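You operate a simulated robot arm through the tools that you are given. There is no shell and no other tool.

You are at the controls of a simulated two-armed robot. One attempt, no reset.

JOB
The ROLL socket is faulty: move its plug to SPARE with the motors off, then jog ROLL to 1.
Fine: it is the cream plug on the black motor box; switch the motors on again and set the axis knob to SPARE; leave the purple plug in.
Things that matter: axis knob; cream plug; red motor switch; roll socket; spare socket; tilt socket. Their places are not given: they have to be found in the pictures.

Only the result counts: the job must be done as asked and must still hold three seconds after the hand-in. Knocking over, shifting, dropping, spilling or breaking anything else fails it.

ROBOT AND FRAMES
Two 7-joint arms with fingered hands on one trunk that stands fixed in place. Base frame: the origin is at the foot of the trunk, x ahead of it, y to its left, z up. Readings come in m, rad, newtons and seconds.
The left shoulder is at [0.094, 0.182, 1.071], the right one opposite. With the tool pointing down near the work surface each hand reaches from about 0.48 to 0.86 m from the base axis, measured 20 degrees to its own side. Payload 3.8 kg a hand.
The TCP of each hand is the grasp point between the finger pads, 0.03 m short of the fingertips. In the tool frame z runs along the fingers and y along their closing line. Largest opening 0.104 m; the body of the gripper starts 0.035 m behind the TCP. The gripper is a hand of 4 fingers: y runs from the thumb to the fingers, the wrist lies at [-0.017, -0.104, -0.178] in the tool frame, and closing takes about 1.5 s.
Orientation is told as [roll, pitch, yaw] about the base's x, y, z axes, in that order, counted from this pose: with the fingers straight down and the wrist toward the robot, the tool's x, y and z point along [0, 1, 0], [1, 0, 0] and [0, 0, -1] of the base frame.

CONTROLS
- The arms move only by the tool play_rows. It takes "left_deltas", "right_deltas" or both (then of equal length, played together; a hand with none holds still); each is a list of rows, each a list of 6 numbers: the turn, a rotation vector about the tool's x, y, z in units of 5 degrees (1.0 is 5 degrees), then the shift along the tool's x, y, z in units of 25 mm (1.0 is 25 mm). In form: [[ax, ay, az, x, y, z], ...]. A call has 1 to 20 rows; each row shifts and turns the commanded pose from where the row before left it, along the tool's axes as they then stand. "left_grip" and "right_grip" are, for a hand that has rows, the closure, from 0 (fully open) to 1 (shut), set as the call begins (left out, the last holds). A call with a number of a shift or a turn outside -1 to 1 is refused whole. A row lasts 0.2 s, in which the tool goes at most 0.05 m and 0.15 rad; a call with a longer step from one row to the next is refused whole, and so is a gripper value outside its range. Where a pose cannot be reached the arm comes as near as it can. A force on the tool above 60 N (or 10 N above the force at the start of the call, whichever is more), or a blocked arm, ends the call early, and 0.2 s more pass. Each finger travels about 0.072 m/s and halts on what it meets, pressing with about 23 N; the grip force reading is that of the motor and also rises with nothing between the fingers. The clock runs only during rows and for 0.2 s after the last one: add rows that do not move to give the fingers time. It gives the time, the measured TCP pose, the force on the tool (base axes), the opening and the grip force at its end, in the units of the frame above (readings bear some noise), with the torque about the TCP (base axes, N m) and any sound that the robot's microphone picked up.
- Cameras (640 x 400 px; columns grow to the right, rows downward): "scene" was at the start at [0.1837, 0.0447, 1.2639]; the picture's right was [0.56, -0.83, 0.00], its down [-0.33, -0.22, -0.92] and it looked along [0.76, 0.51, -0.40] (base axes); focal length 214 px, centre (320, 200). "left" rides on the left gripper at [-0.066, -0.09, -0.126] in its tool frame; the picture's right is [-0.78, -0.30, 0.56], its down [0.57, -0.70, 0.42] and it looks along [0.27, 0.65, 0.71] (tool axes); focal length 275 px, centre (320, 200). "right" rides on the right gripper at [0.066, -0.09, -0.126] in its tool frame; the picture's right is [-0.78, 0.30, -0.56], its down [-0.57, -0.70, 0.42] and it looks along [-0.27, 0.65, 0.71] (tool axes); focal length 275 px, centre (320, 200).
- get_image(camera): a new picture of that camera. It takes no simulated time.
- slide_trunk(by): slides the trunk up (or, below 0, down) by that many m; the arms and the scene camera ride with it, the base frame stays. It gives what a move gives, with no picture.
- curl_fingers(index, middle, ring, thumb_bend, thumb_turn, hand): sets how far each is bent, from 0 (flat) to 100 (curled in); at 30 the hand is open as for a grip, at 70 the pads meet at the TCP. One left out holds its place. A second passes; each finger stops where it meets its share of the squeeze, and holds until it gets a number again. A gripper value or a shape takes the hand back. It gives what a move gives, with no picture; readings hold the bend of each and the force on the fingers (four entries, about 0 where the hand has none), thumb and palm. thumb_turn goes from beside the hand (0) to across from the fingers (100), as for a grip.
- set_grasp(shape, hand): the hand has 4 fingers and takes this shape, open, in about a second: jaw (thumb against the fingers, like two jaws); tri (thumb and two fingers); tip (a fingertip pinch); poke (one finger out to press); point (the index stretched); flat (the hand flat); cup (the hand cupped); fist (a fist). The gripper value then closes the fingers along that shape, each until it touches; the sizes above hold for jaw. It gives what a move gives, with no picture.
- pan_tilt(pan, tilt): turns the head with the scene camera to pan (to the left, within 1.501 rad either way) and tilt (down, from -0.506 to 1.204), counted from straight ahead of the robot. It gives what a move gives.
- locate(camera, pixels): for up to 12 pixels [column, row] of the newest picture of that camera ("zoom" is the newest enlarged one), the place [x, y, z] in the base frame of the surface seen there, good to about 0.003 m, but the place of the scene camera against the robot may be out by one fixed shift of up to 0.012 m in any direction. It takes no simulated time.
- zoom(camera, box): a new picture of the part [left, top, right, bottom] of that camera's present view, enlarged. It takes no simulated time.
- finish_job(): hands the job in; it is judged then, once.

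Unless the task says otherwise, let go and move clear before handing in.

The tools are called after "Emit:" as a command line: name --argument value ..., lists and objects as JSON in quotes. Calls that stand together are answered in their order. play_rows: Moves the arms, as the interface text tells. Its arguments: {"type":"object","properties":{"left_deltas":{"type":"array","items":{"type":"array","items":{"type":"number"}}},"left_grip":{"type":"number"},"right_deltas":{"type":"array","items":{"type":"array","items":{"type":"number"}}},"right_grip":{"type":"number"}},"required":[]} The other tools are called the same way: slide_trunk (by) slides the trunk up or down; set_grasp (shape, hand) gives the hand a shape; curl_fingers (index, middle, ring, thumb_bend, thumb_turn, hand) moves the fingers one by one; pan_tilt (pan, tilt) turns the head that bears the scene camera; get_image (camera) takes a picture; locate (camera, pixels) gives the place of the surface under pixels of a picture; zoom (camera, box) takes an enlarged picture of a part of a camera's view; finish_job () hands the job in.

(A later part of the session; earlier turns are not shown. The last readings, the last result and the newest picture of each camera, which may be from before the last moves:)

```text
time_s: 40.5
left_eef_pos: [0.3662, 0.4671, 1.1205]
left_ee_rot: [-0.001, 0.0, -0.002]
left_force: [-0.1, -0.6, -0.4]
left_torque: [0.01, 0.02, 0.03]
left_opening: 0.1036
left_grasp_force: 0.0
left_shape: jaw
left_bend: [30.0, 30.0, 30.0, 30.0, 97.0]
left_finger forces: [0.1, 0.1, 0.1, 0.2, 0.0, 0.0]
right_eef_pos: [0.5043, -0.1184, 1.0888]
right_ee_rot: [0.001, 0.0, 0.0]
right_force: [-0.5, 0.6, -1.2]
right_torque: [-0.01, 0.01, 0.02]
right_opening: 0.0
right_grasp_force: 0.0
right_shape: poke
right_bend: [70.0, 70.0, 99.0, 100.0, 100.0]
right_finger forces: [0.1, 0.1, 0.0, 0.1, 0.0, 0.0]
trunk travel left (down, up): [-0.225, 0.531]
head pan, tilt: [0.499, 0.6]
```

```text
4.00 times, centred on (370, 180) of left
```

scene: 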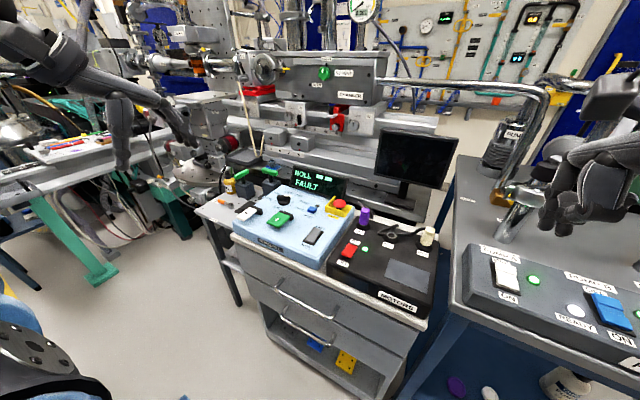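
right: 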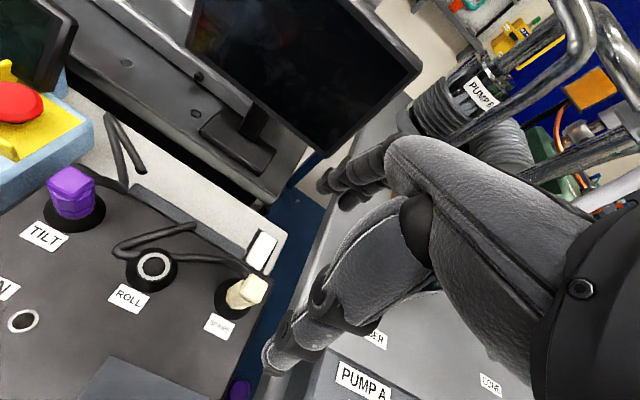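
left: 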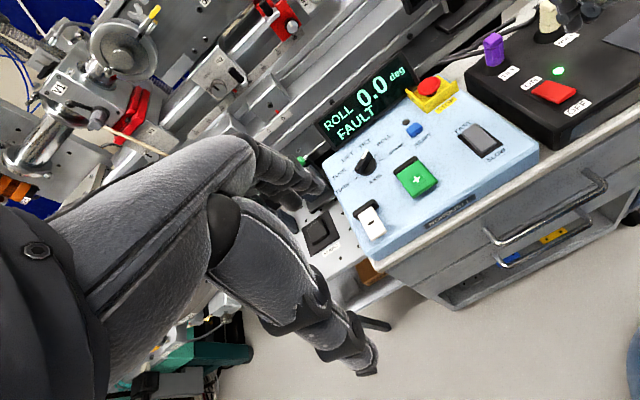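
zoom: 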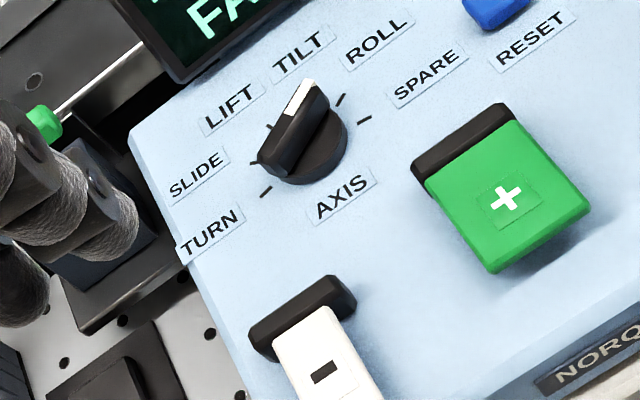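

Emit:
zoom --camera "scene" --box '[255, 180, 335, 230]'

Emit:
locate --camera "zoom" --pixels '[[170, 166], [293, 153], [303, 178], [284, 205], [102, 148], [172, 107], [270, 98], [355, 125], [388, 177], [355, 232], [185, 190], [280, 190]]'

Emit:
zoom --camera "scene" --box '[268, 188, 300, 208]'

```text
8.00 times, centred on (295, 205) of scene
```

zoom: 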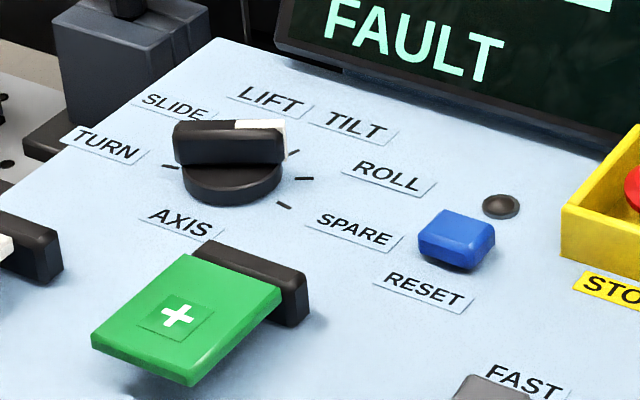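

```text
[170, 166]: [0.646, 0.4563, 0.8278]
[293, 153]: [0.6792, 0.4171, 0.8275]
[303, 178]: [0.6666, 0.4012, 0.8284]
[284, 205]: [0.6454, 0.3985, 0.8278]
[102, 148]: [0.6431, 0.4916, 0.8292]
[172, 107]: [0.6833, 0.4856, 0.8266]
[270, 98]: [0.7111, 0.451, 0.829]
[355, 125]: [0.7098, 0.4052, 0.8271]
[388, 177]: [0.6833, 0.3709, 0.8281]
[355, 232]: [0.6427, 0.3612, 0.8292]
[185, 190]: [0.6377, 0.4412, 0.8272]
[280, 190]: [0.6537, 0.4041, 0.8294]
```

```text
16.00 times, centred on (284, 198) of scene
```

zoom: 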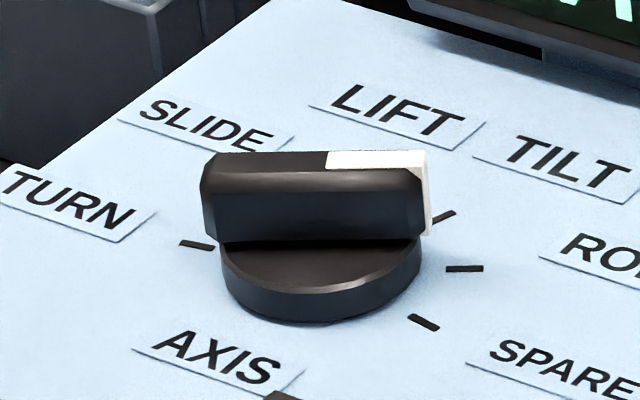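

The pointer is on ROLL: by the ticks the knob centre is about (0.648, 0.433) and detents are 36° apart, so SPARE needs a 36° clockwise turn. I'll bring the left hand in tri shape over the panel for a close view.

Emit:
set_grasp --hand "left" --shape "tri"

Emit:
play_rows --left_deltas '[[0, 0, 0, -0.1, 0.93, 0.2], [0, 0, 0, -0.1, 0.93, 0.2], [0, 0, 0, -0.1, 0.93, 0.2], [0, 0, 0, -0.1, 0.93, 0.2], [0, 0, 0, -0.1, 0.93, 0.2], [0, 0, 0, -0.1, 0.93, 0.4], [0, 0, 0, -0.1, 0.93, 0.4], [0, 0, 0, -0.1, 0.93, 0.4], [0, 0, 0, -0.1, 0.93, 0.4], [0, 0, 0, -0.1, 0.93, 0.4]]'

Emit:
get_image --camera "left"

Emit:
get_image --camera "scene"

```text
time_s: 41.4
left_eef_pos: [0.3677, 0.4665, 1.1201]
left_ee_rot: [0.0, 0.0, -0.003]
left_force: [0.7, 0.2, 0.3]
left_torque: [0.05, 0.0, 0.01]
left_opening: 0.1035
left_grasp_force: 0.0
left_shape: tri
left_bend: [30.0, 30.0, 99.0, 30.0, 97.0]
left_finger forces: [0.0, 0.0, 0.0, 0.0, 0.0, 0.1]
right_eef_pos: [0.504, -0.1188, 1.0889]
right_ee_rot: [0.0, 0.0, 0.0]
right_force: [-0.7, 0.2, -0.4]
right_torque: [-0.01, -0.02, -0.01]
right_opening: 0.0001
right_grasp_force: 0.1
right_shape: poke
right_bend: [70.0, 70.0, 99.0, 100.0, 100.0]
right_finger forces: [0.0, 0.0, 0.1, 0.0, 0.0, 0.1]
trunk travel left (down, up): [-0.225, 0.531]
head pan, tilt: [0.499, 0.6]
```

```text
time_s: 43.6
left_eef_pos: [0.6018, 0.4426, 1.0461]
left_ee_rot: [-0.002, 0.003, 0.001]
left_force: [-0.9, -0.1, -0.3]
left_torque: [0.0, 0.0, 0.01]
left_opening: 0.1037
left_grasp_force: 0.0
left_shape: tri
left_bend: [30.0, 30.0, 99.0, 30.0, 97.0]
left_finger forces: [0.0, 0.1, 0.0, 0.0, 0.1, 0.0]
right_eef_pos: [0.5047, -0.1189, 1.0891]
right_ee_rot: [0.0, 0.003, 0.0]
right_force: [-0.5, 0.3, -0.9]
right_torque: [-0.03, 0.02, -0.02]
right_opening: 0.0
right_grasp_force: 0.1
right_shape: poke
right_bend: [70.0, 70.0, 99.0, 100.0, 100.0]
right_finger forces: [0.1, 0.0, 0.0, 0.0, 0.1, 0.0]
trunk travel left (down, up): [-0.225, 0.531]
head pan, tilt: [0.499, 0.6]
```

```text
taken
```

left: 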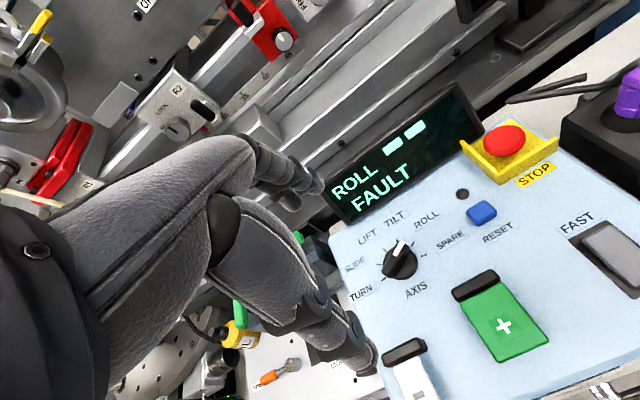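

```text
taken
```

scene: 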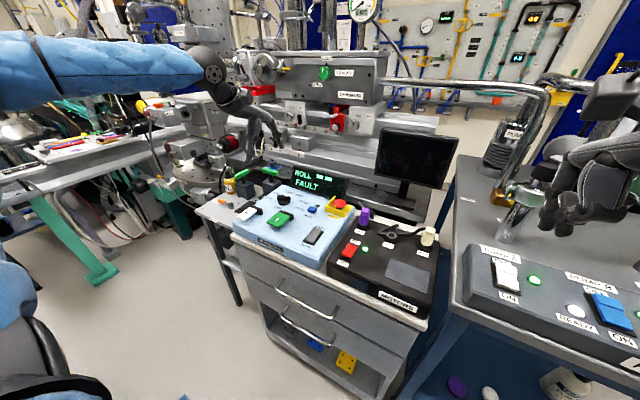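

The knob is at left px (400,260). I'll zoom in and fix its position with the wrist camera.

Emit:
zoom --camera "left" --box '[350, 215, 450, 305]'

Emit:
locate --camera "zoom" --pixels '[[320, 200], [255, 265], [350, 135], [300, 190], [340, 180], [450, 200], [200, 300]]'

Emit:
locate --camera "left" --pixels '[[500, 324], [482, 212], [412, 372], [330, 215], [450, 110], [380, 160], [505, 140], [612, 255], [300, 238], [345, 330]]'

```text
4.44 times, centred on (400, 260) of left
```

zoom: 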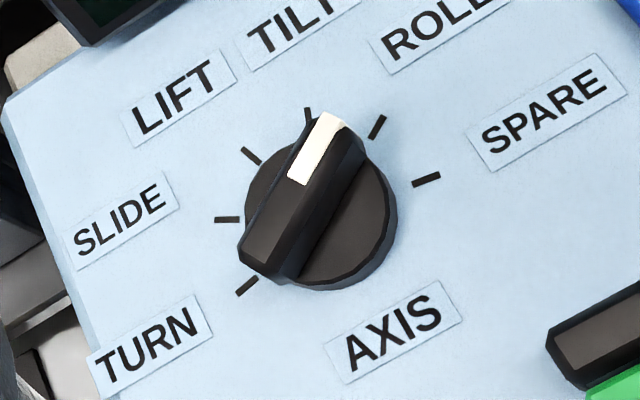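

```text
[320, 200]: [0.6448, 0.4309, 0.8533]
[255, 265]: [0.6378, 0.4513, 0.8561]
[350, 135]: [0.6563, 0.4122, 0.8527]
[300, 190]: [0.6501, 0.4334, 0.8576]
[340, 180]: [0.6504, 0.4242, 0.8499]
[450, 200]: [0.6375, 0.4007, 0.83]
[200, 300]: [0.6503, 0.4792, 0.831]
```

```text
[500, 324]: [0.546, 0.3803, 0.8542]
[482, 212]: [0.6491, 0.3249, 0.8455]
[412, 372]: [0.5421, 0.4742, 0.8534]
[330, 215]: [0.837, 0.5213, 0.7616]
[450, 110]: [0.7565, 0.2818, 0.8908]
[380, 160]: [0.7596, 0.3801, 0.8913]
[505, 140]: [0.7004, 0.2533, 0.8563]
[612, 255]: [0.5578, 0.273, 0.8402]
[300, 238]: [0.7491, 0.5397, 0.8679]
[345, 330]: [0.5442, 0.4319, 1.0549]
```

The wrist-camera fit gives the knob centre (0.651, 0.437), six detents 40° apart, and the handle lying at −60°, i.e. on ROLL; SPARE is another 40° clockwise. I'll centre the left hand over it, yaw +30° so the fingers straddle the bar, and lower partway.

Emit:
play_rows --left_deltas '[[0, 0, 0, -0.11, 0.98, 0], [0, 0, 0, -0.11, 0.98, 0], [0, 0, -1, 0, 0, 0], [0, 0, -1, 0, 0, 0], [0, 0, -1, 0, 0, 0], [0, 0, -1, 0, 0, 0], [0, 0, -1, 0, 0, 0], [0, 0, -1, 0, 0, 0], [0, 0, 0, 0, 0, 1], [0, 0, 0, 0, 0, 1], [0, 0, 0, 0, 0, 1], [0, 0, 0, 0, 0, 0.6]]' --left_grip 0.4

Emit:
get_image --camera "left"

Emit:
zoom --camera "scene" --box '[210, 120, 370, 260]'

```text
time_s: 46.2
left_eef_pos: [0.6468, 0.4352, 0.9562]
left_ee_rot: [0.0, 0.001, 0.521]
left_force: [0.4, 0.0, -0.2]
left_torque: [0.03, 0.0, 0.0]
left_opening: 0.0631
left_grasp_force: 0.1
left_shape: tri
left_bend: [73.0, 40.0, 99.0, 63.0, 99.0]
left_finger forces: [0.0, 0.0, 0.1, 0.0, 0.1, 0.0]
right_eef_pos: [0.5049, -0.118, 1.0901]
right_ee_rot: [0.0, -0.001, -0.002]
right_force: [0.3, -0.4, -0.7]
right_torque: [-0.01, -0.03, 0.0]
right_opening: 0.0001
right_grasp_force: 0.1
right_shape: poke
right_bend: [70.0, 70.0, 99.0, 100.0, 100.0]
right_finger forces: [0.1, 0.0, 0.1, 0.1, 0.0, 0.0]
trunk travel left (down, up): [-0.225, 0.531]
head pan, tilt: [0.499, 0.6]
```

```text
taken
```

left: 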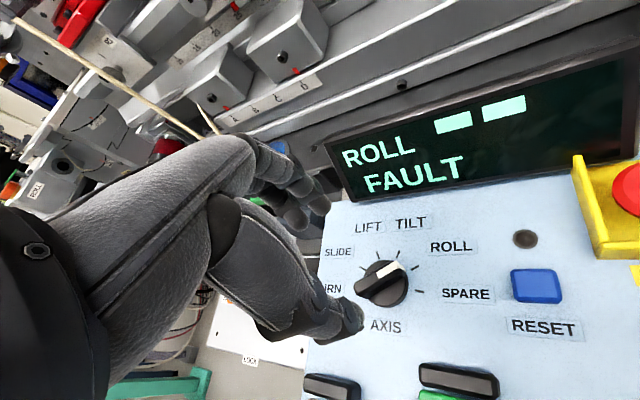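

```text
2.86 times, centred on (290, 190) of scene
```

zoom: 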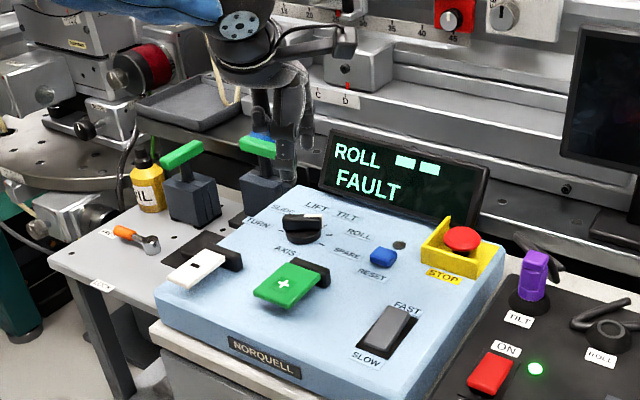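

In tri at partial closure the index curls much further than the middle, which isn't good for pinching the bar. I'll shape the left hand finger by finger instead and recheck the pose.

Emit:
curl_fingers --hand "left" --index 50 --middle 50 --ring 100 --thumb_bend 50 --thumb_turn 100

Emit:
play_rows --left_deltas '[[0, 0, 0, 0, 0, 0]]'

Emit:
get_image --camera "left"

Emit:
zoom --camera "scene" --box '[250, 130, 330, 210]'

```text
time_s: 47.2
left_eef_pos: [0.6465, 0.4349, 0.9561]
left_ee_rot: [0.001, 0.0, 0.522]
left_force: [0.0, -0.5, 0.5]
left_torque: [-0.02, -0.01, 0.03]
left_opening: 0.0531
left_grasp_force: 0.0
left_shape: fingers
left_bend: [50.0, 50.0, 100.0, 50.0, 100.0]
left_finger forces: [0.1, 0.0, 0.0, 0.0, 0.0, 0.0]
right_eef_pos: [0.5051, -0.1187, 1.0898]
right_ee_rot: [0.001, -0.001, 0.0]
right_force: [0.9, 1.1, 0.7]
right_torque: [0.04, 0.0, 0.01]
right_opening: 0.0001
right_grasp_force: 0.1
right_shape: poke
right_bend: [70.0, 70.0, 99.0, 100.0, 100.0]
right_finger forces: [0.0, 0.1, 0.0, 0.0, 0.0, 0.0]
trunk travel left (down, up): [-0.225, 0.531]
head pan, tilt: [0.499, 0.6]
```

```text
time_s: 47.6
left_eef_pos: [0.6474, 0.4338, 0.9569]
left_ee_rot: [-0.001, 0.001, 0.522]
left_force: [0.3, -0.5, 0.9]
left_torque: [-0.03, -0.01, 0.02]
left_opening: 0.0531
left_grasp_force: 0.2
left_shape: fingers
left_bend: [50.0, 50.0, 100.0, 50.0, 100.0]
left_finger forces: [0.1, 0.1, 0.1, 0.0, 0.0, 0.0]
right_eef_pos: [0.5044, -0.1197, 1.0884]
right_ee_rot: [0.0, 0.001, 0.0]
right_force: [-0.1, -0.3, 0.1]
right_torque: [0.01, -0.01, 0.02]
right_opening: 0.0
right_grasp_force: 0.1
right_shape: poke
right_bend: [70.0, 70.0, 99.0, 100.0, 100.0]
right_finger forces: [0.0, 0.0, 0.0, 0.1, 0.0, 0.0]
trunk travel left (down, up): [-0.225, 0.531]
head pan, tilt: [0.499, 0.6]
```

```text
taken
```

left: 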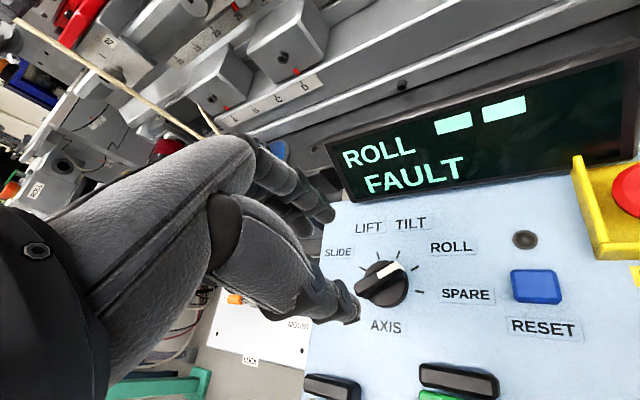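

```text
5.00 times, centred on (290, 170) of scene
```

zoom: 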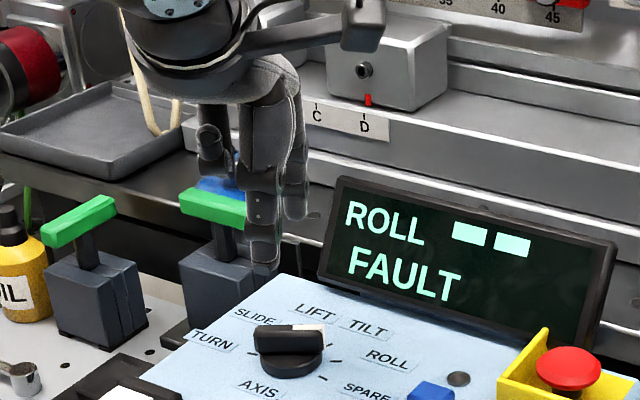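

The fingers are now shaped evenly; TCP reads (0.647, 0.4345, 0.9565). I'll re-measure the knob from this pose.

Emit:
zoom --camera "left" --box '[320, 210, 460, 330]'

Emit:
locate --camera "zoom" --pixels '[[280, 205], [255, 240], [320, 190], [360, 250], [300, 255], [150, 265], [160, 300], [120, 100]]'

```text
3.33 times, centred on (390, 270) of left
```

zoom: 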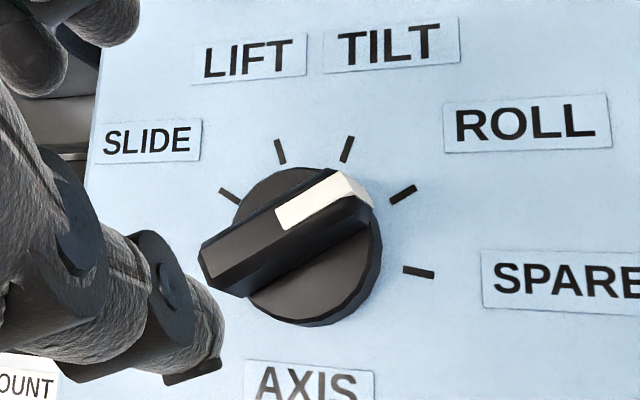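

```text
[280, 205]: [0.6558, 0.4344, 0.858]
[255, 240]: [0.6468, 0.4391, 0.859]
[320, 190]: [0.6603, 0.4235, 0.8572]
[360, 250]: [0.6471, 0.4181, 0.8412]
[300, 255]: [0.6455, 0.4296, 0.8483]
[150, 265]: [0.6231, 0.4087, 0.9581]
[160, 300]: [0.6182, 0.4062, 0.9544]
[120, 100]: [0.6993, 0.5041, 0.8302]
```

The knob centre refines to (0.650, 0.436). I'll shift 3 mm and lower the left hand most of the way, then check.

Emit:
play_rows --left_deltas '[[0, 0, 0, 0, 0.13, 0.5], [0, 0, 0, 0, 0, 0.5], [0, 0, 0, 0, 0, 0.5], [0, 0, 0, 0, 0, 0.5]]'

Emit:
zoom --camera "left" --box '[220, 160, 460, 340]'

Emit:
zoom --camera "scene" --box '[250, 150, 330, 220]'

```text
time_s: 48.6
left_eef_pos: [0.6506, 0.4363, 0.9073]
left_ee_rot: [-0.001, 0.0, 0.523]
left_force: [0.1, 0.5, -0.6]
left_torque: [0.04, -0.01, 0.02]
left_opening: 0.0531
left_grasp_force: 0.1
left_shape: fingers
left_bend: [50.0, 50.0, 100.0, 50.0, 100.0]
left_finger forces: [0.1, 0.0, 0.0, 0.1, 0.0, 0.1]
right_eef_pos: [0.5051, -0.1189, 1.0883]
right_ee_rot: [0.001, -0.001, 0.001]
right_force: [0.4, -0.5, 0.6]
right_torque: [0.05, 0.0, 0.01]
right_opening: 0.0003
right_grasp_force: 0.1
right_shape: poke
right_bend: [70.0, 70.0, 99.0, 100.0, 100.0]
right_finger forces: [0.0, 0.0, 0.0, 0.0, 0.1, 0.0]
trunk travel left (down, up): [-0.225, 0.531]
head pan, tilt: [0.499, 0.6]
```

```text
2.22 times, centred on (340, 250) of left
```

zoom: 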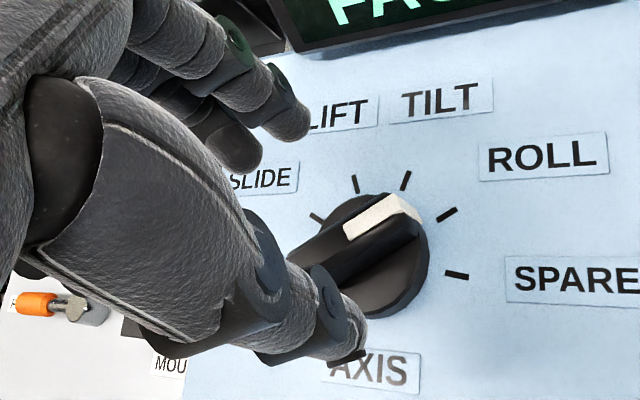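

```text
5.71 times, centred on (290, 185) of scene
```

zoom: 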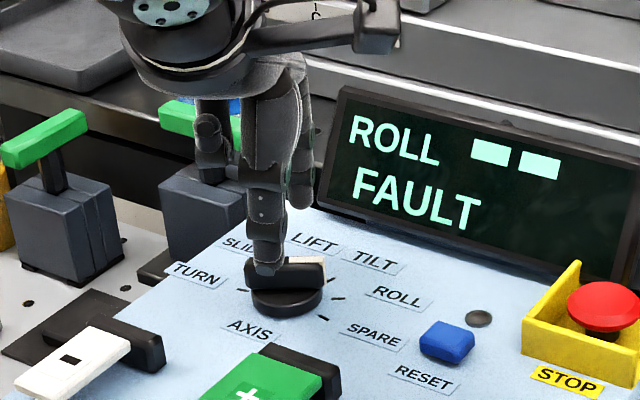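

Alignment looks right. I'll lower to TCP z≈0.880 so the fingertips reach the sides of the knob bar.

Emit:
play_rows --left_deltas '[[0, 0, 0, 0, 0, 0.4], [0, 0, 0, 0, 0, 0.4], [0, 0, 0, 0, 0, 0.28]]'

Emit:
curl_fingers --hand "left" --index 62 --middle 62 --thumb_bend 62

Emit:
zoom --camera "left" --box '[220, 160, 460, 340]'

Emit:
zoom --camera "scene" --box '[250, 160, 330, 220]'

```text
time_s: 49.4
left_eef_pos: [0.6498, 0.4392, 0.8796]
left_ee_rot: [0.002, 0.001, 0.523]
left_force: [0.3, 0.5, 0.6]
left_torque: [-0.02, 0.0, -0.02]
left_opening: 0.0531
left_grasp_force: 0.0
left_shape: fingers
left_bend: [50.0, 50.0, 100.0, 50.0, 100.0]
left_finger forces: [0.1, 0.1, 0.0, 0.0, 0.0, 0.0]
right_eef_pos: [0.5045, -0.1193, 1.0897]
right_ee_rot: [0.001, 0.002, -0.001]
right_force: [-0.1, -0.2, -0.4]
right_torque: [0.03, 0.02, -0.01]
right_opening: 0.0
right_grasp_force: 0.0
right_shape: poke
right_bend: [70.0, 70.0, 99.0, 100.0, 100.0]
right_finger forces: [0.1, 0.0, 0.0, 0.1, 0.0, 0.0]
trunk travel left (down, up): [-0.225, 0.531]
head pan, tilt: [0.499, 0.6]
```

```text
time_s: 50.4
left_eef_pos: [0.6505, 0.4379, 0.8799]
left_ee_rot: [0.001, 0.0, 0.522]
left_force: [0.1, 0.2, 0.5]
left_torque: [0.0, 0.0, 0.02]
left_opening: 0.0235
left_grasp_force: 0.0
left_shape: fingers
left_bend: [62.0, 62.0, 100.0, 62.0, 100.0]
left_finger forces: [0.0, 0.0, 0.1, 0.0, 0.0, 0.1]
right_eef_pos: [0.5042, -0.1187, 1.0884]
right_ee_rot: [0.0, 0.001, 0.0]
right_force: [-0.3, -0.4, -0.9]
right_torque: [-0.01, -0.02, 0.0]
right_opening: 0.0
right_grasp_force: 0.1
right_shape: poke
right_bend: [70.0, 70.0, 99.0, 100.0, 100.0]
right_finger forces: [0.0, 0.1, 0.1, 0.0, 0.0, 0.1]
trunk travel left (down, up): [-0.225, 0.531]
head pan, tilt: [0.499, 0.6]
```

```text
2.22 times, centred on (340, 250) of left
```

zoom: 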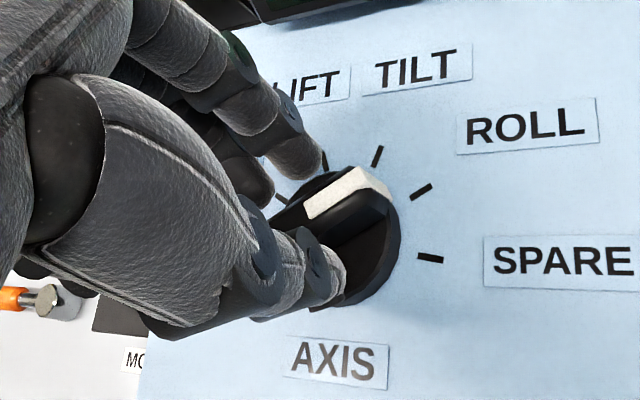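

```text
6.67 times, centred on (290, 190) of scene
```

zoom: 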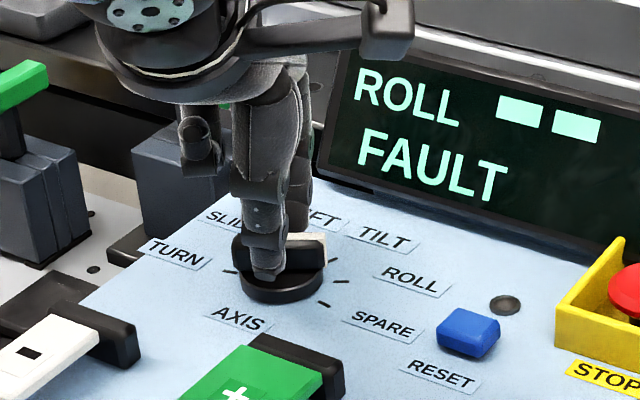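

The thumb and two fingers straddle the bar nicely. I'll close onto it.

Emit:
curl_fingers --hand "left" --index 72 --middle 72 --thumb_bend 72

Emit:
zoom --camera "left" --box '[220, 160, 460, 340]'

```text
time_s: 51.4
left_eef_pos: [0.65, 0.4376, 0.879]
left_ee_rot: [-0.001, 0.001, 0.522]
left_force: [0.6, -0.7, -3.7]
left_torque: [-0.02, -0.01, -0.01]
left_opening: 0.0121
left_grasp_force: 9.3
left_shape: fingers
left_bend: [71.0, 67.0, 100.0, 66.0, 100.0]
left_finger forces: [4.4, 4.3, 0.0, 0.1, 8.1, 0.0]
right_eef_pos: [0.5058, -0.1182, 1.0889]
right_ee_rot: [0.001, 0.0, 0.0]
right_force: [-0.9, 0.1, -0.2]
right_torque: [-0.02, 0.0, 0.0]
right_opening: 0.0
right_grasp_force: 0.1
right_shape: poke
right_bend: [70.0, 70.0, 99.0, 100.0, 100.0]
right_finger forces: [0.0, 0.0, 0.1, 0.0, 0.1, 0.0]
trunk travel left (down, up): [-0.225, 0.531]
head pan, tilt: [0.499, 0.6]
```

```text
2.22 times, centred on (340, 250) of left
```

zoom: 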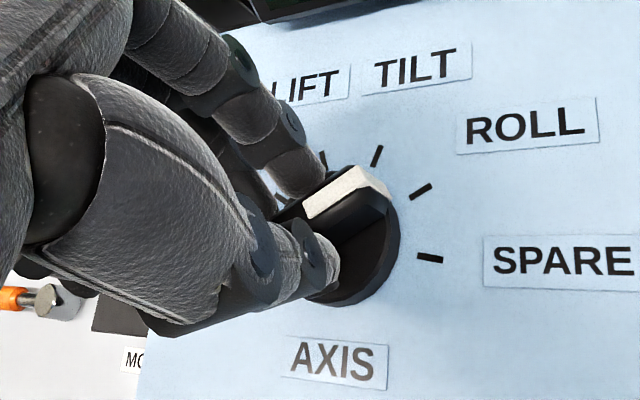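

The bar is pinched (4 N / 4 N / 8 N at 12 mm opening). I'll rotate clockwise 20° first and check that the knob follows.

Emit:
play_rows --left_deltas '[[0, 0, 0.8, 0, 0, 0], [0, 0, 0.8, 0, 0, 0], [0, 0, 0.8, 0, 0, 0], [0, 0, 0.8, 0, 0, 0], [0, 0, 0.8, 0, 0, 0]]'

Emit:
zoom --camera "left" --box '[220, 160, 460, 340]'

Emit:
zoom --camera "scene" --box '[250, 160, 330, 220]'

```text
time_s: 52.6
left_eef_pos: [0.6515, 0.4385, 0.8791]
left_ee_rot: [-0.002, 0.0, 0.173]
left_force: [2.8, 1.5, -4.0]
left_torque: [0.03, 0.02, -0.01]
left_opening: 0.0122
left_grasp_force: 7.9
left_shape: fingers
left_bend: [71.0, 67.0, 100.0, 66.0, 100.0]
left_finger forces: [5.2, 4.1, 0.1, 0.1, 7.1, 0.1]
right_eef_pos: [0.5047, -0.119, 1.09]
right_ee_rot: [0.0, 0.002, 0.0]
right_force: [0.4, 0.3, 0.1]
right_torque: [0.02, -0.04, -0.02]
right_opening: 0.0
right_grasp_force: 0.0
right_shape: poke
right_bend: [70.0, 70.0, 99.0, 100.0, 100.0]
right_finger forces: [0.0, 0.1, 0.0, 0.0, 0.0, 0.0]
trunk travel left (down, up): [-0.225, 0.531]
head pan, tilt: [0.499, 0.6]
```

```text
2.22 times, centred on (340, 250) of left
```

zoom: 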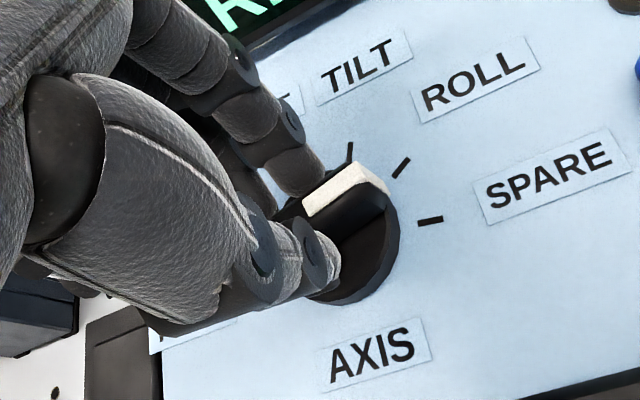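

```text
6.67 times, centred on (290, 190) of scene
```

zoom: 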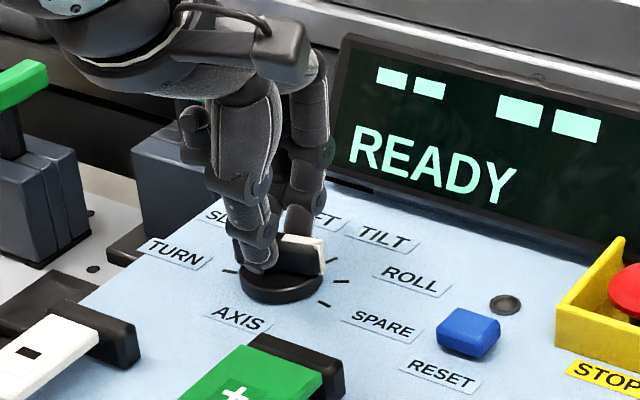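

The knob is following (display "-- -- READY" between detents). I'll turn the remaining 20°.

Emit:
play_rows --left_deltas '[[0, 0, 0.8, 0, 0, 0], [0, 0, 0.8, 0, 0, 0], [0, 0, 0.8, 0, 0, 0], [0, 0, 0.8, 0, 0, 0], [0, 0, 0.8, 0, 0, 0], [0, 0, 0, 0, 0, 0]]'

Emit:
zoom --camera "left" --box '[220, 160, 460, 340]'

Emit:
zoom --camera "scene" --box '[250, 160, 330, 220]'

```text
time_s: 54.0
left_eef_pos: [0.6528, 0.4372, 0.8785]
left_ee_rot: [-0.003, 0.001, -0.177]
left_force: [5.4, -2.3, -2.0]
left_torque: [-0.07, -0.08, -0.02]
left_opening: 0.0116
left_grasp_force: 9.4
left_shape: fingers
left_bend: [71.0, 67.0, 100.0, 67.0, 100.0]
left_finger forces: [6.1, 5.4, 0.0, 0.0, 6.2, 0.0]
right_eef_pos: [0.5056, -0.1183, 1.0889]
right_ee_rot: [0.001, 0.002, 0.0]
right_force: [0.5, 0.1, -0.1]
right_torque: [0.02, 0.0, -0.01]
right_opening: 0.0
right_grasp_force: 0.2
right_shape: poke
right_bend: [70.0, 70.0, 99.0, 100.0, 100.0]
right_finger forces: [0.0, 0.0, 0.1, 0.1, 0.1, 0.0]
trunk travel left (down, up): [-0.225, 0.531]
head pan, tilt: [0.499, 0.6]
```

```text
2.22 times, centred on (340, 250) of left
```

zoom: 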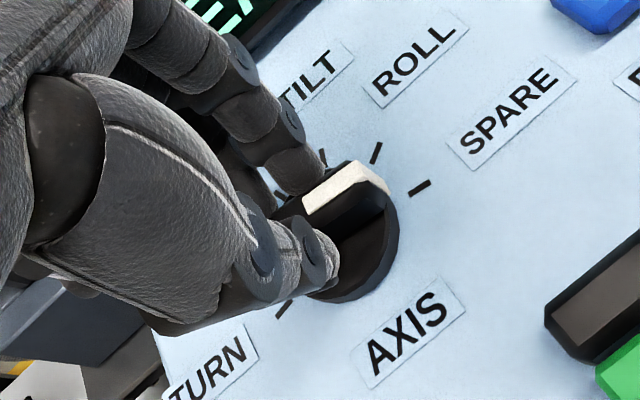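

```text
6.67 times, centred on (290, 190) of scene
```

zoom: 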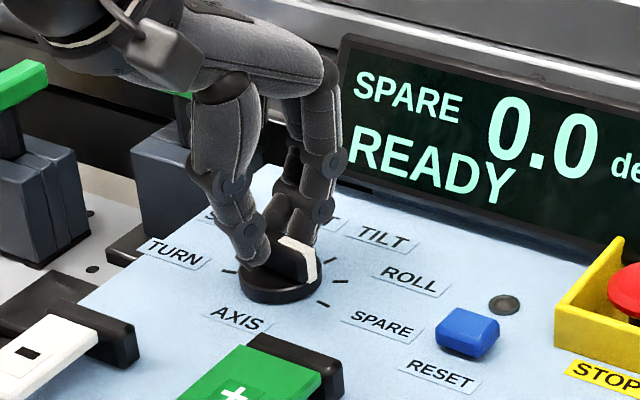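

The display now reads "SPARE 0.0 deg READY" — the knob is at SPARE. I'll open the fingers and lift off.

Emit:
curl_fingers --hand "left" --index 55 --middle 55 --thumb_bend 55

Emit:
play_rows --left_deltas '[[0, 0, 0, 0, 0, -0.4], [0, 0, 0, 0, 0, -0.8], [0, 0, 0, 0, 0, -1], [0, 0, 0, 0, 0, -1]]'

Emit:
zoom --camera "scene" --box '[240, 160, 350, 250]'

Emit:
get_image --camera "left"

```text
time_s: 55.0
left_eef_pos: [0.65, 0.4367, 0.8788]
left_ee_rot: [0.001, 0.0, -0.174]
left_force: [0.0, 0.2, 0.4]
left_torque: [0.0, -0.01, -0.02]
left_opening: 0.0403
left_grasp_force: 0.0
left_shape: fingers
left_bend: [55.0, 55.0, 100.0, 55.0, 100.0]
left_finger forces: [0.0, 0.0, 0.0, 0.0, 0.0, 0.0]
right_eef_pos: [0.5049, -0.1179, 1.0889]
right_ee_rot: [-0.001, 0.0, 0.0]
right_force: [0.1, 0.2, -0.7]
right_torque: [-0.03, 0.02, 0.02]
right_opening: 0.0
right_grasp_force: 0.0
right_shape: poke
right_bend: [70.0, 70.0, 99.0, 100.0, 100.0]
right_finger forces: [0.0, 0.0, 0.0, 0.0, 0.0, 0.0]
trunk travel left (down, up): [-0.225, 0.531]
head pan, tilt: [0.499, 0.6]
```

```text
time_s: 56.0
left_eef_pos: [0.6508, 0.437, 0.9573]
left_ee_rot: [0.0, 0.003, -0.177]
left_force: [0.1, -0.3, 0.1]
left_torque: [-0.03, -0.01, 0.02]
left_opening: 0.0401
left_grasp_force: 0.1
left_shape: fingers
left_bend: [55.0, 55.0, 100.0, 55.0, 100.0]
left_finger forces: [0.1, 0.0, 0.0, 0.0, 0.0, 0.0]
right_eef_pos: [0.5038, -0.1189, 1.0897]
right_ee_rot: [0.001, 0.001, 0.0]
right_force: [0.2, -0.3, -0.6]
right_torque: [0.01, 0.0, 0.01]
right_opening: 0.0002
right_grasp_force: 0.1
right_shape: poke
right_bend: [70.0, 70.0, 99.0, 100.0, 100.0]
right_finger forces: [0.0, 0.0, 0.0, 0.0, 0.0, 0.0]
trunk travel left (down, up): [-0.225, 0.531]
head pan, tilt: [0.499, 0.6]
```

```text
4.44 times, centred on (295, 205) of scene
```

zoom: 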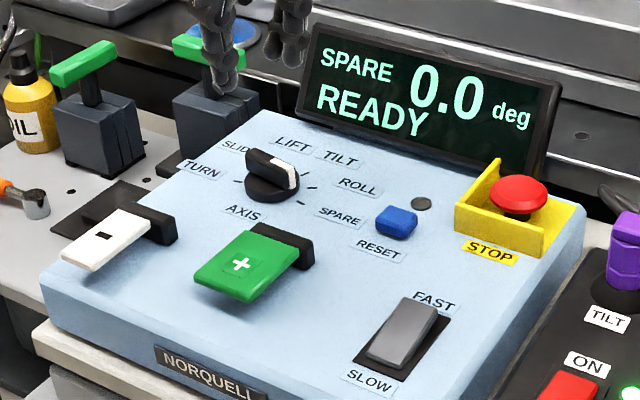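

```text
taken
```

left: 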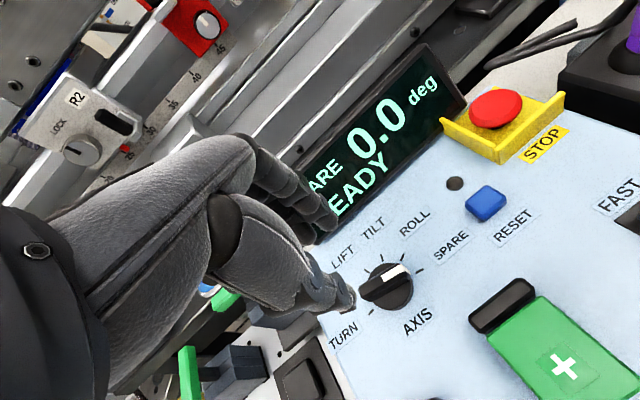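

The knob holds at SPARE (READY, 0.0 deg), and the grey rocker's near end is down, i.e. SLOW. I'll shape the left hand to poke, square it up and carry it above the free end of the green + paddle.

Emit:
set_grasp --hand "left" --shape "poke"

Emit:
play_rows --left_deltas '[[0, 0, -1, 0, 0, -0.5], [0, 0, -1, 0, 0, 0], [0, 0, 0, -0.4, -0.8, 0], [0, 0, 0, -0.4, -0.8, 0], [0, 0, 0, -0.4, -0.8, 0], [0, 0, 0, -0.4, -0.8, 0], [0, 0, 0, -0.4, -0.8, 0], [0, 0, 0, -0.36, -0.72, 0], [0, 0, 0, 0, 0, 0]]'

Emit:
get_image --camera "left"

Emit:
zoom --camera "scene" --box '[220, 160, 350, 260]'

```text
time_s: 56.9
left_eef_pos: [0.6511, 0.4393, 0.9577]
left_ee_rot: [0.0, 0.0, -0.177]
left_force: [0.2, -0.3, 0.5]
left_torque: [-0.01, 0.01, 0.0]
left_opening: 0.0
left_grasp_force: 0.0
left_shape: poke
left_bend: [70.0, 70.0, 99.0, 100.0, 100.0]
left_finger forces: [0.0, 0.0, 0.0, 0.0, 0.0, 0.1]
right_eef_pos: [0.5041, -0.1193, 1.0894]
right_ee_rot: [0.0, 0.001, -0.001]
right_force: [0.6, 0.9, -0.3]
right_torque: [-0.01, -0.04, 0.0]
right_opening: 0.0001
right_grasp_force: 0.1
right_shape: poke
right_bend: [70.0, 70.0, 99.0, 100.0, 100.0]
right_finger forces: [0.0, 0.0, 0.1, 0.0, 0.0, 0.0]
trunk travel left (down, up): [-0.225, 0.531]
head pan, tilt: [0.499, 0.6]
```

```text
time_s: 58.9
left_eef_pos: [0.5325, 0.3786, 0.9691]
left_ee_rot: [0.002, 0.001, -0.001]
left_force: [-0.4, 0.3, -0.1]
left_torque: [-0.03, 0.01, -0.05]
left_opening: 0.0
left_grasp_force: 0.1
left_shape: poke
left_bend: [70.0, 70.0, 99.0, 100.0, 100.0]
left_finger forces: [0.0, 0.0, 0.1, 0.0, 0.0, 0.0]
right_eef_pos: [0.5052, -0.1193, 1.0884]
right_ee_rot: [0.0, 0.0, 0.0]
right_force: [-0.7, -0.2, -0.4]
right_torque: [0.0, -0.02, -0.02]
right_opening: 0.0
right_grasp_force: 0.0
right_shape: poke
right_bend: [70.0, 70.0, 99.0, 100.0, 100.0]
right_finger forces: [0.0, 0.0, 0.0, 0.0, 0.1, 0.0]
trunk travel left (down, up): [-0.225, 0.531]
head pan, tilt: [0.499, 0.6]
```

```text
taken
```

left: 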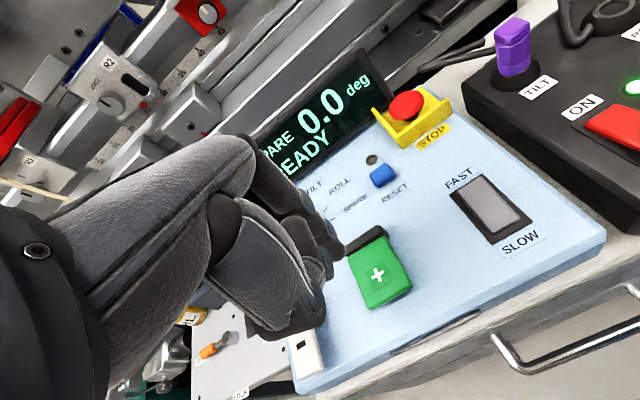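

```text
4.00 times, centred on (285, 210) of scene
```

zoom: 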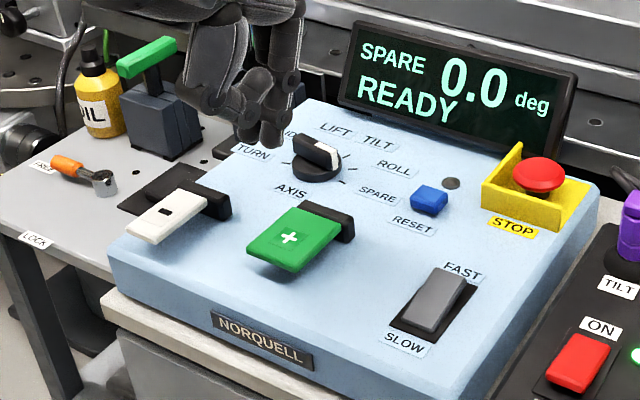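

The + paddle is at left px (380,275). I'll locate it and the fingertips precisely.

Emit:
zoom --camera "left" --box '[280, 200, 440, 330]'

Emit:
locate --camera "left" --pixels '[[385, 300], [405, 288], [368, 300], [378, 275], [360, 256], [385, 243], [500, 200], [512, 220], [335, 275], [328, 262], [322, 275]]'

```text
3.08 times, centred on (360, 265) of left
```

zoom: 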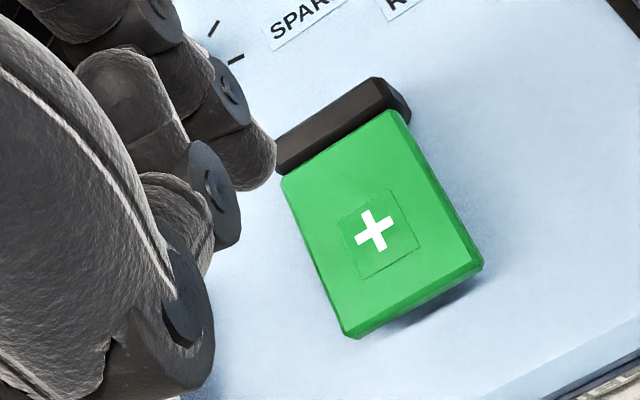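

```text
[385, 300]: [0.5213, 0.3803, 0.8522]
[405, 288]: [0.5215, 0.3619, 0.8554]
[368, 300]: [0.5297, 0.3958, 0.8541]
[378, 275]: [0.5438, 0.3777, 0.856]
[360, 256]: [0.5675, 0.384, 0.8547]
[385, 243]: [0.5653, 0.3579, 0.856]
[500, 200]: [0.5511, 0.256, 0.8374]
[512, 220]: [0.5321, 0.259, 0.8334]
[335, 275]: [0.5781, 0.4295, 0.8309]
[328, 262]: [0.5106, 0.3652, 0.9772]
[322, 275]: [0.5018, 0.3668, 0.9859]
```

The paddle spans x 0.517–0.570, y 0.355–0.40, top z 0.855, and both fingertips line up over its free half. I'll descend to about 1 cm above it.

Emit:
play_rows --left_deltas '[[0, 0, 0, 0, 0, 0.8], [0, 0, 0, 0, 0, 0.8], [0, 0, 0, 0, 0, 0.8], [0, 0, 0, 0, 0, 0.56]]'

Emit:
zoom --camera "left" --box '[240, 160, 440, 320]'

Emit:
zoom --camera "scene" --box '[220, 160, 350, 260]'

```text
time_s: 59.9
left_eef_pos: [0.5329, 0.3787, 0.8969]
left_ee_rot: [0.0, 0.0, -0.002]
left_force: [-0.5, 0.0, 0.4]
left_torque: [0.02, 0.0, 0.02]
left_opening: 0.0
left_grasp_force: 0.1
left_shape: poke
left_bend: [70.0, 70.0, 99.0, 100.0, 100.0]
left_finger forces: [0.1, 0.1, 0.1, 0.0, 0.0, 0.1]
right_eef_pos: [0.5051, -0.1187, 1.0888]
right_ee_rot: [0.001, 0.0, 0.001]
right_force: [-0.3, -0.5, -0.1]
right_torque: [-0.02, 0.0, -0.01]
right_opening: 0.0
right_grasp_force: 0.0
right_shape: poke
right_bend: [70.0, 70.0, 99.0, 100.0, 100.0]
right_finger forces: [0.0, 0.0, 0.1, 0.1, 0.0, 0.0]
trunk travel left (down, up): [-0.225, 0.531]
head pan, tilt: [0.499, 0.6]
```

```text
2.50 times, centred on (340, 240) of left
```

zoom: 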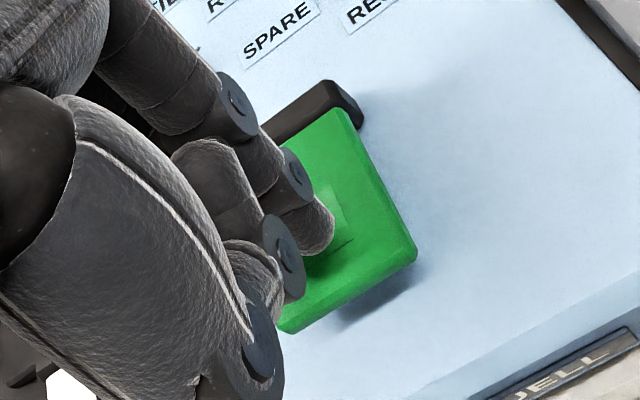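

```text
4.00 times, centred on (285, 210) of scene
```

zoom: 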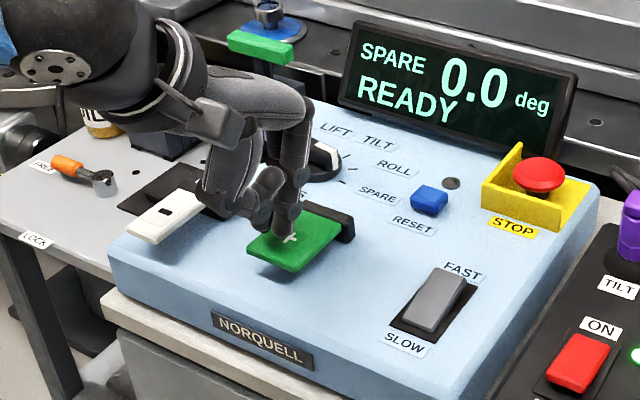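

The fingertips are ~1 cm above the paddle and the display still reads SPARE 0.0 READY. I'll approach in millimetre steps, watching the display.

Emit:
play_rows --left_deltas '[[0, 0, 0, 0, 0, 0.16], [0, 0, 0, 0, 0, 0.16], [0, 0, 0, 0, 0, 0.12]]'

Emit:
zoom --camera "scene" --box '[220, 160, 350, 260]'

```text
time_s: 60.7
left_eef_pos: [0.5325, 0.3783, 0.8857]
left_ee_rot: [-0.001, 0.001, 0.0]
left_force: [0.6, -0.2, 0.5]
left_torque: [-0.01, 0.01, 0.02]
left_opening: 0.0001
left_grasp_force: 0.0
left_shape: poke
left_bend: [70.0, 70.0, 99.0, 100.0, 100.0]
left_finger forces: [0.1, 0.0, 0.0, 0.0, 0.0, 0.1]
right_eef_pos: [0.5043, -0.1191, 1.0883]
right_ee_rot: [0.0, 0.001, 0.001]
right_force: [0.1, -0.7, -0.3]
right_torque: [0.03, -0.05, -0.05]
right_opening: 0.0001
right_grasp_force: 0.2
right_shape: poke
right_bend: [70.0, 70.0, 99.0, 100.0, 100.0]
right_finger forces: [0.0, 0.0, 0.0, 0.0, 0.1, 0.0]
trunk travel left (down, up): [-0.225, 0.531]
head pan, tilt: [0.499, 0.6]
```

```text
4.00 times, centred on (285, 210) of scene
```

zoom: 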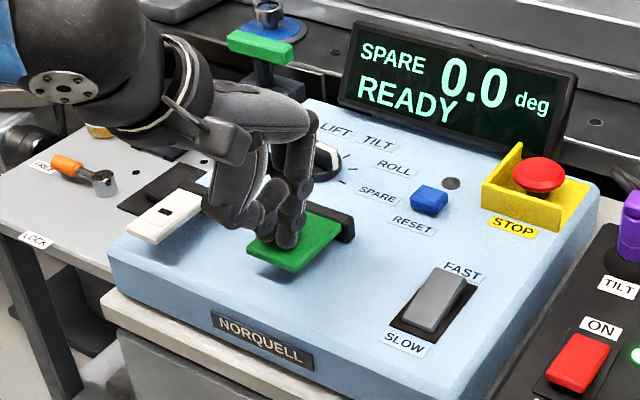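

No contact yet at TCP z 0.8857. I'll go down 2 mm.

Emit:
play_rows --left_deltas '[[0, 0, 0, 0, 0, 0.08]]'

Emit:
zoom --camera "scene" --box '[220, 160, 350, 260]'

```text
time_s: 61.1
left_eef_pos: [0.5337, 0.3769, 0.8838]
left_ee_rot: [0.001, 0.001, 0.001]
left_force: [-0.5, 0.2, 1.2]
left_torque: [0.04, -0.01, -0.01]
left_opening: 0.0
left_grasp_force: 0.1
left_shape: poke
left_bend: [70.0, 70.0, 99.0, 100.0, 100.0]
left_finger forces: [0.1, 1.1, 0.0, 0.0, 0.0, 0.0]
right_eef_pos: [0.5038, -0.1197, 1.0886]
right_ee_rot: [0.001, -0.001, -0.001]
right_force: [-0.2, 0.5, -0.4]
right_torque: [0.01, 0.01, 0.0]
right_opening: 0.0001
right_grasp_force: 0.0
right_shape: poke
right_bend: [70.0, 70.0, 99.0, 100.0, 100.0]
right_finger forces: [0.0, 0.0, 0.0, 0.0, 0.0, 0.0]
trunk travel left (down, up): [-0.225, 0.531]
head pan, tilt: [0.499, 0.6]
```

```text
4.00 times, centred on (285, 210) of scene
```

zoom: 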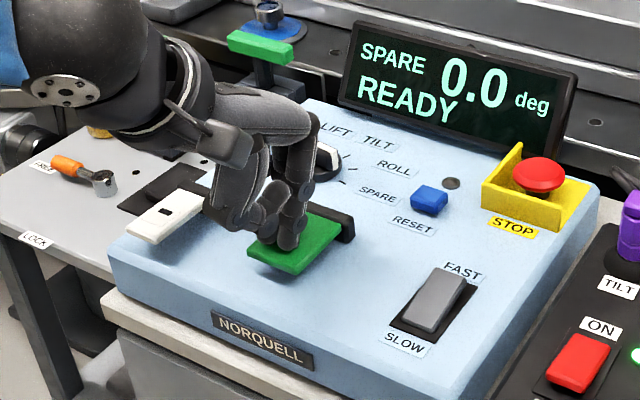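

The middle finger now feels 1.1 N: contact with the paddle. I'll press another 1.5 mm and watch the value.

Emit:
play_rows --left_deltas '[[0, 0, 0, 0, 0, 0.06]]'

Emit:
zoom --camera "scene" --box '[220, 160, 350, 260]'

```text
time_s: 61.5
left_eef_pos: [0.5334, 0.3762, 0.8827]
left_ee_rot: [-0.001, 0.001, -0.001]
left_force: [1.6, -1.0, 1.0]
left_torque: [0.02, 0.0, 0.03]
left_opening: 0.0001
left_grasp_force: 0.0
left_shape: poke
left_bend: [70.0, 70.0, 99.0, 100.0, 100.0]
left_finger forces: [0.0, 1.3, 0.0, 0.0, 0.0, 0.1]
right_eef_pos: [0.5046, -0.1194, 1.089]
right_ee_rot: [-0.002, 0.001, -0.002]
right_force: [-0.4, -0.2, 0.7]
right_torque: [0.03, -0.01, -0.01]
right_opening: 0.0
right_grasp_force: 0.0
right_shape: poke
right_bend: [70.0, 70.0, 99.0, 100.0, 100.0]
right_finger forces: [0.1, 0.0, 0.1, 0.0, 0.0, 0.0]
trunk travel left (down, up): [-0.225, 0.531]
head pan, tilt: [0.499, 0.6]
```

```text
4.00 times, centred on (285, 210) of scene
```

zoom: 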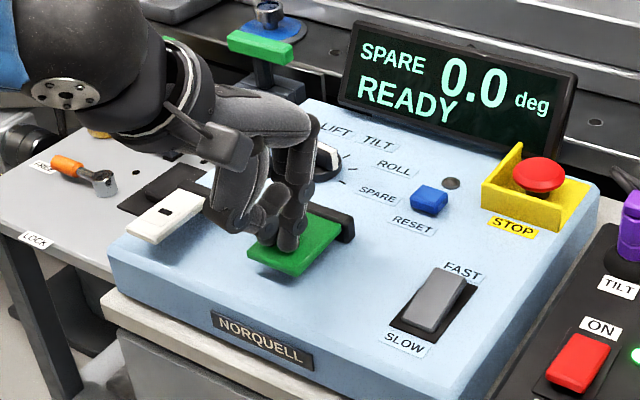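

Only 1.3 N so far, with the value still 0.0. I'll press another 1.5 mm.

Emit:
play_rows --left_deltas '[[0, 0, 0, 0, 0, 0.06]]'

Emit:
zoom --camera "scene" --box '[220, 160, 350, 260]'

```text
time_s: 61.9
left_eef_pos: [0.5336, 0.3785, 0.8801]
left_ee_rot: [0.001, 0.001, -0.001]
left_force: [0.6, 0.1, 1.9]
left_torque: [0.04, -0.02, 0.02]
left_opening: 0.0
left_grasp_force: 0.0
left_shape: poke
left_bend: [70.0, 70.0, 99.0, 100.0, 100.0]
left_finger forces: [0.0, 1.6, 0.1, 0.0, 0.1, 0.0]
right_eef_pos: [0.5055, -0.1197, 1.0898]
right_ee_rot: [0.0, 0.0, 0.003]
right_force: [-0.1, -0.8, 0.4]
right_torque: [-0.01, -0.03, 0.02]
right_opening: 0.0
right_grasp_force: 0.0
right_shape: poke
right_bend: [70.0, 70.0, 99.0, 100.0, 100.0]
right_finger forces: [0.1, 0.1, 0.0, 0.1, 0.0, 0.0]
trunk travel left (down, up): [-0.225, 0.531]
head pan, tilt: [0.499, 0.6]
```

```text
4.00 times, centred on (285, 210) of scene
```

zoom: 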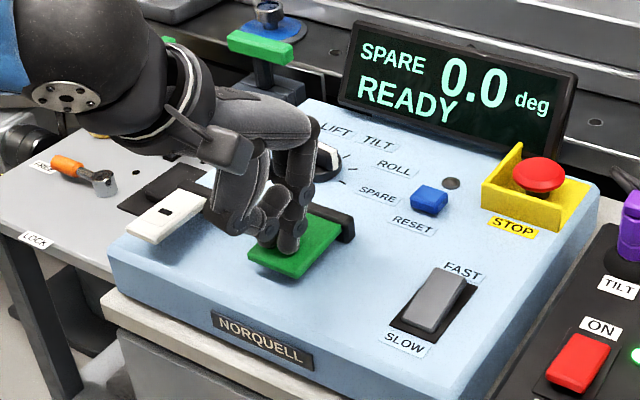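

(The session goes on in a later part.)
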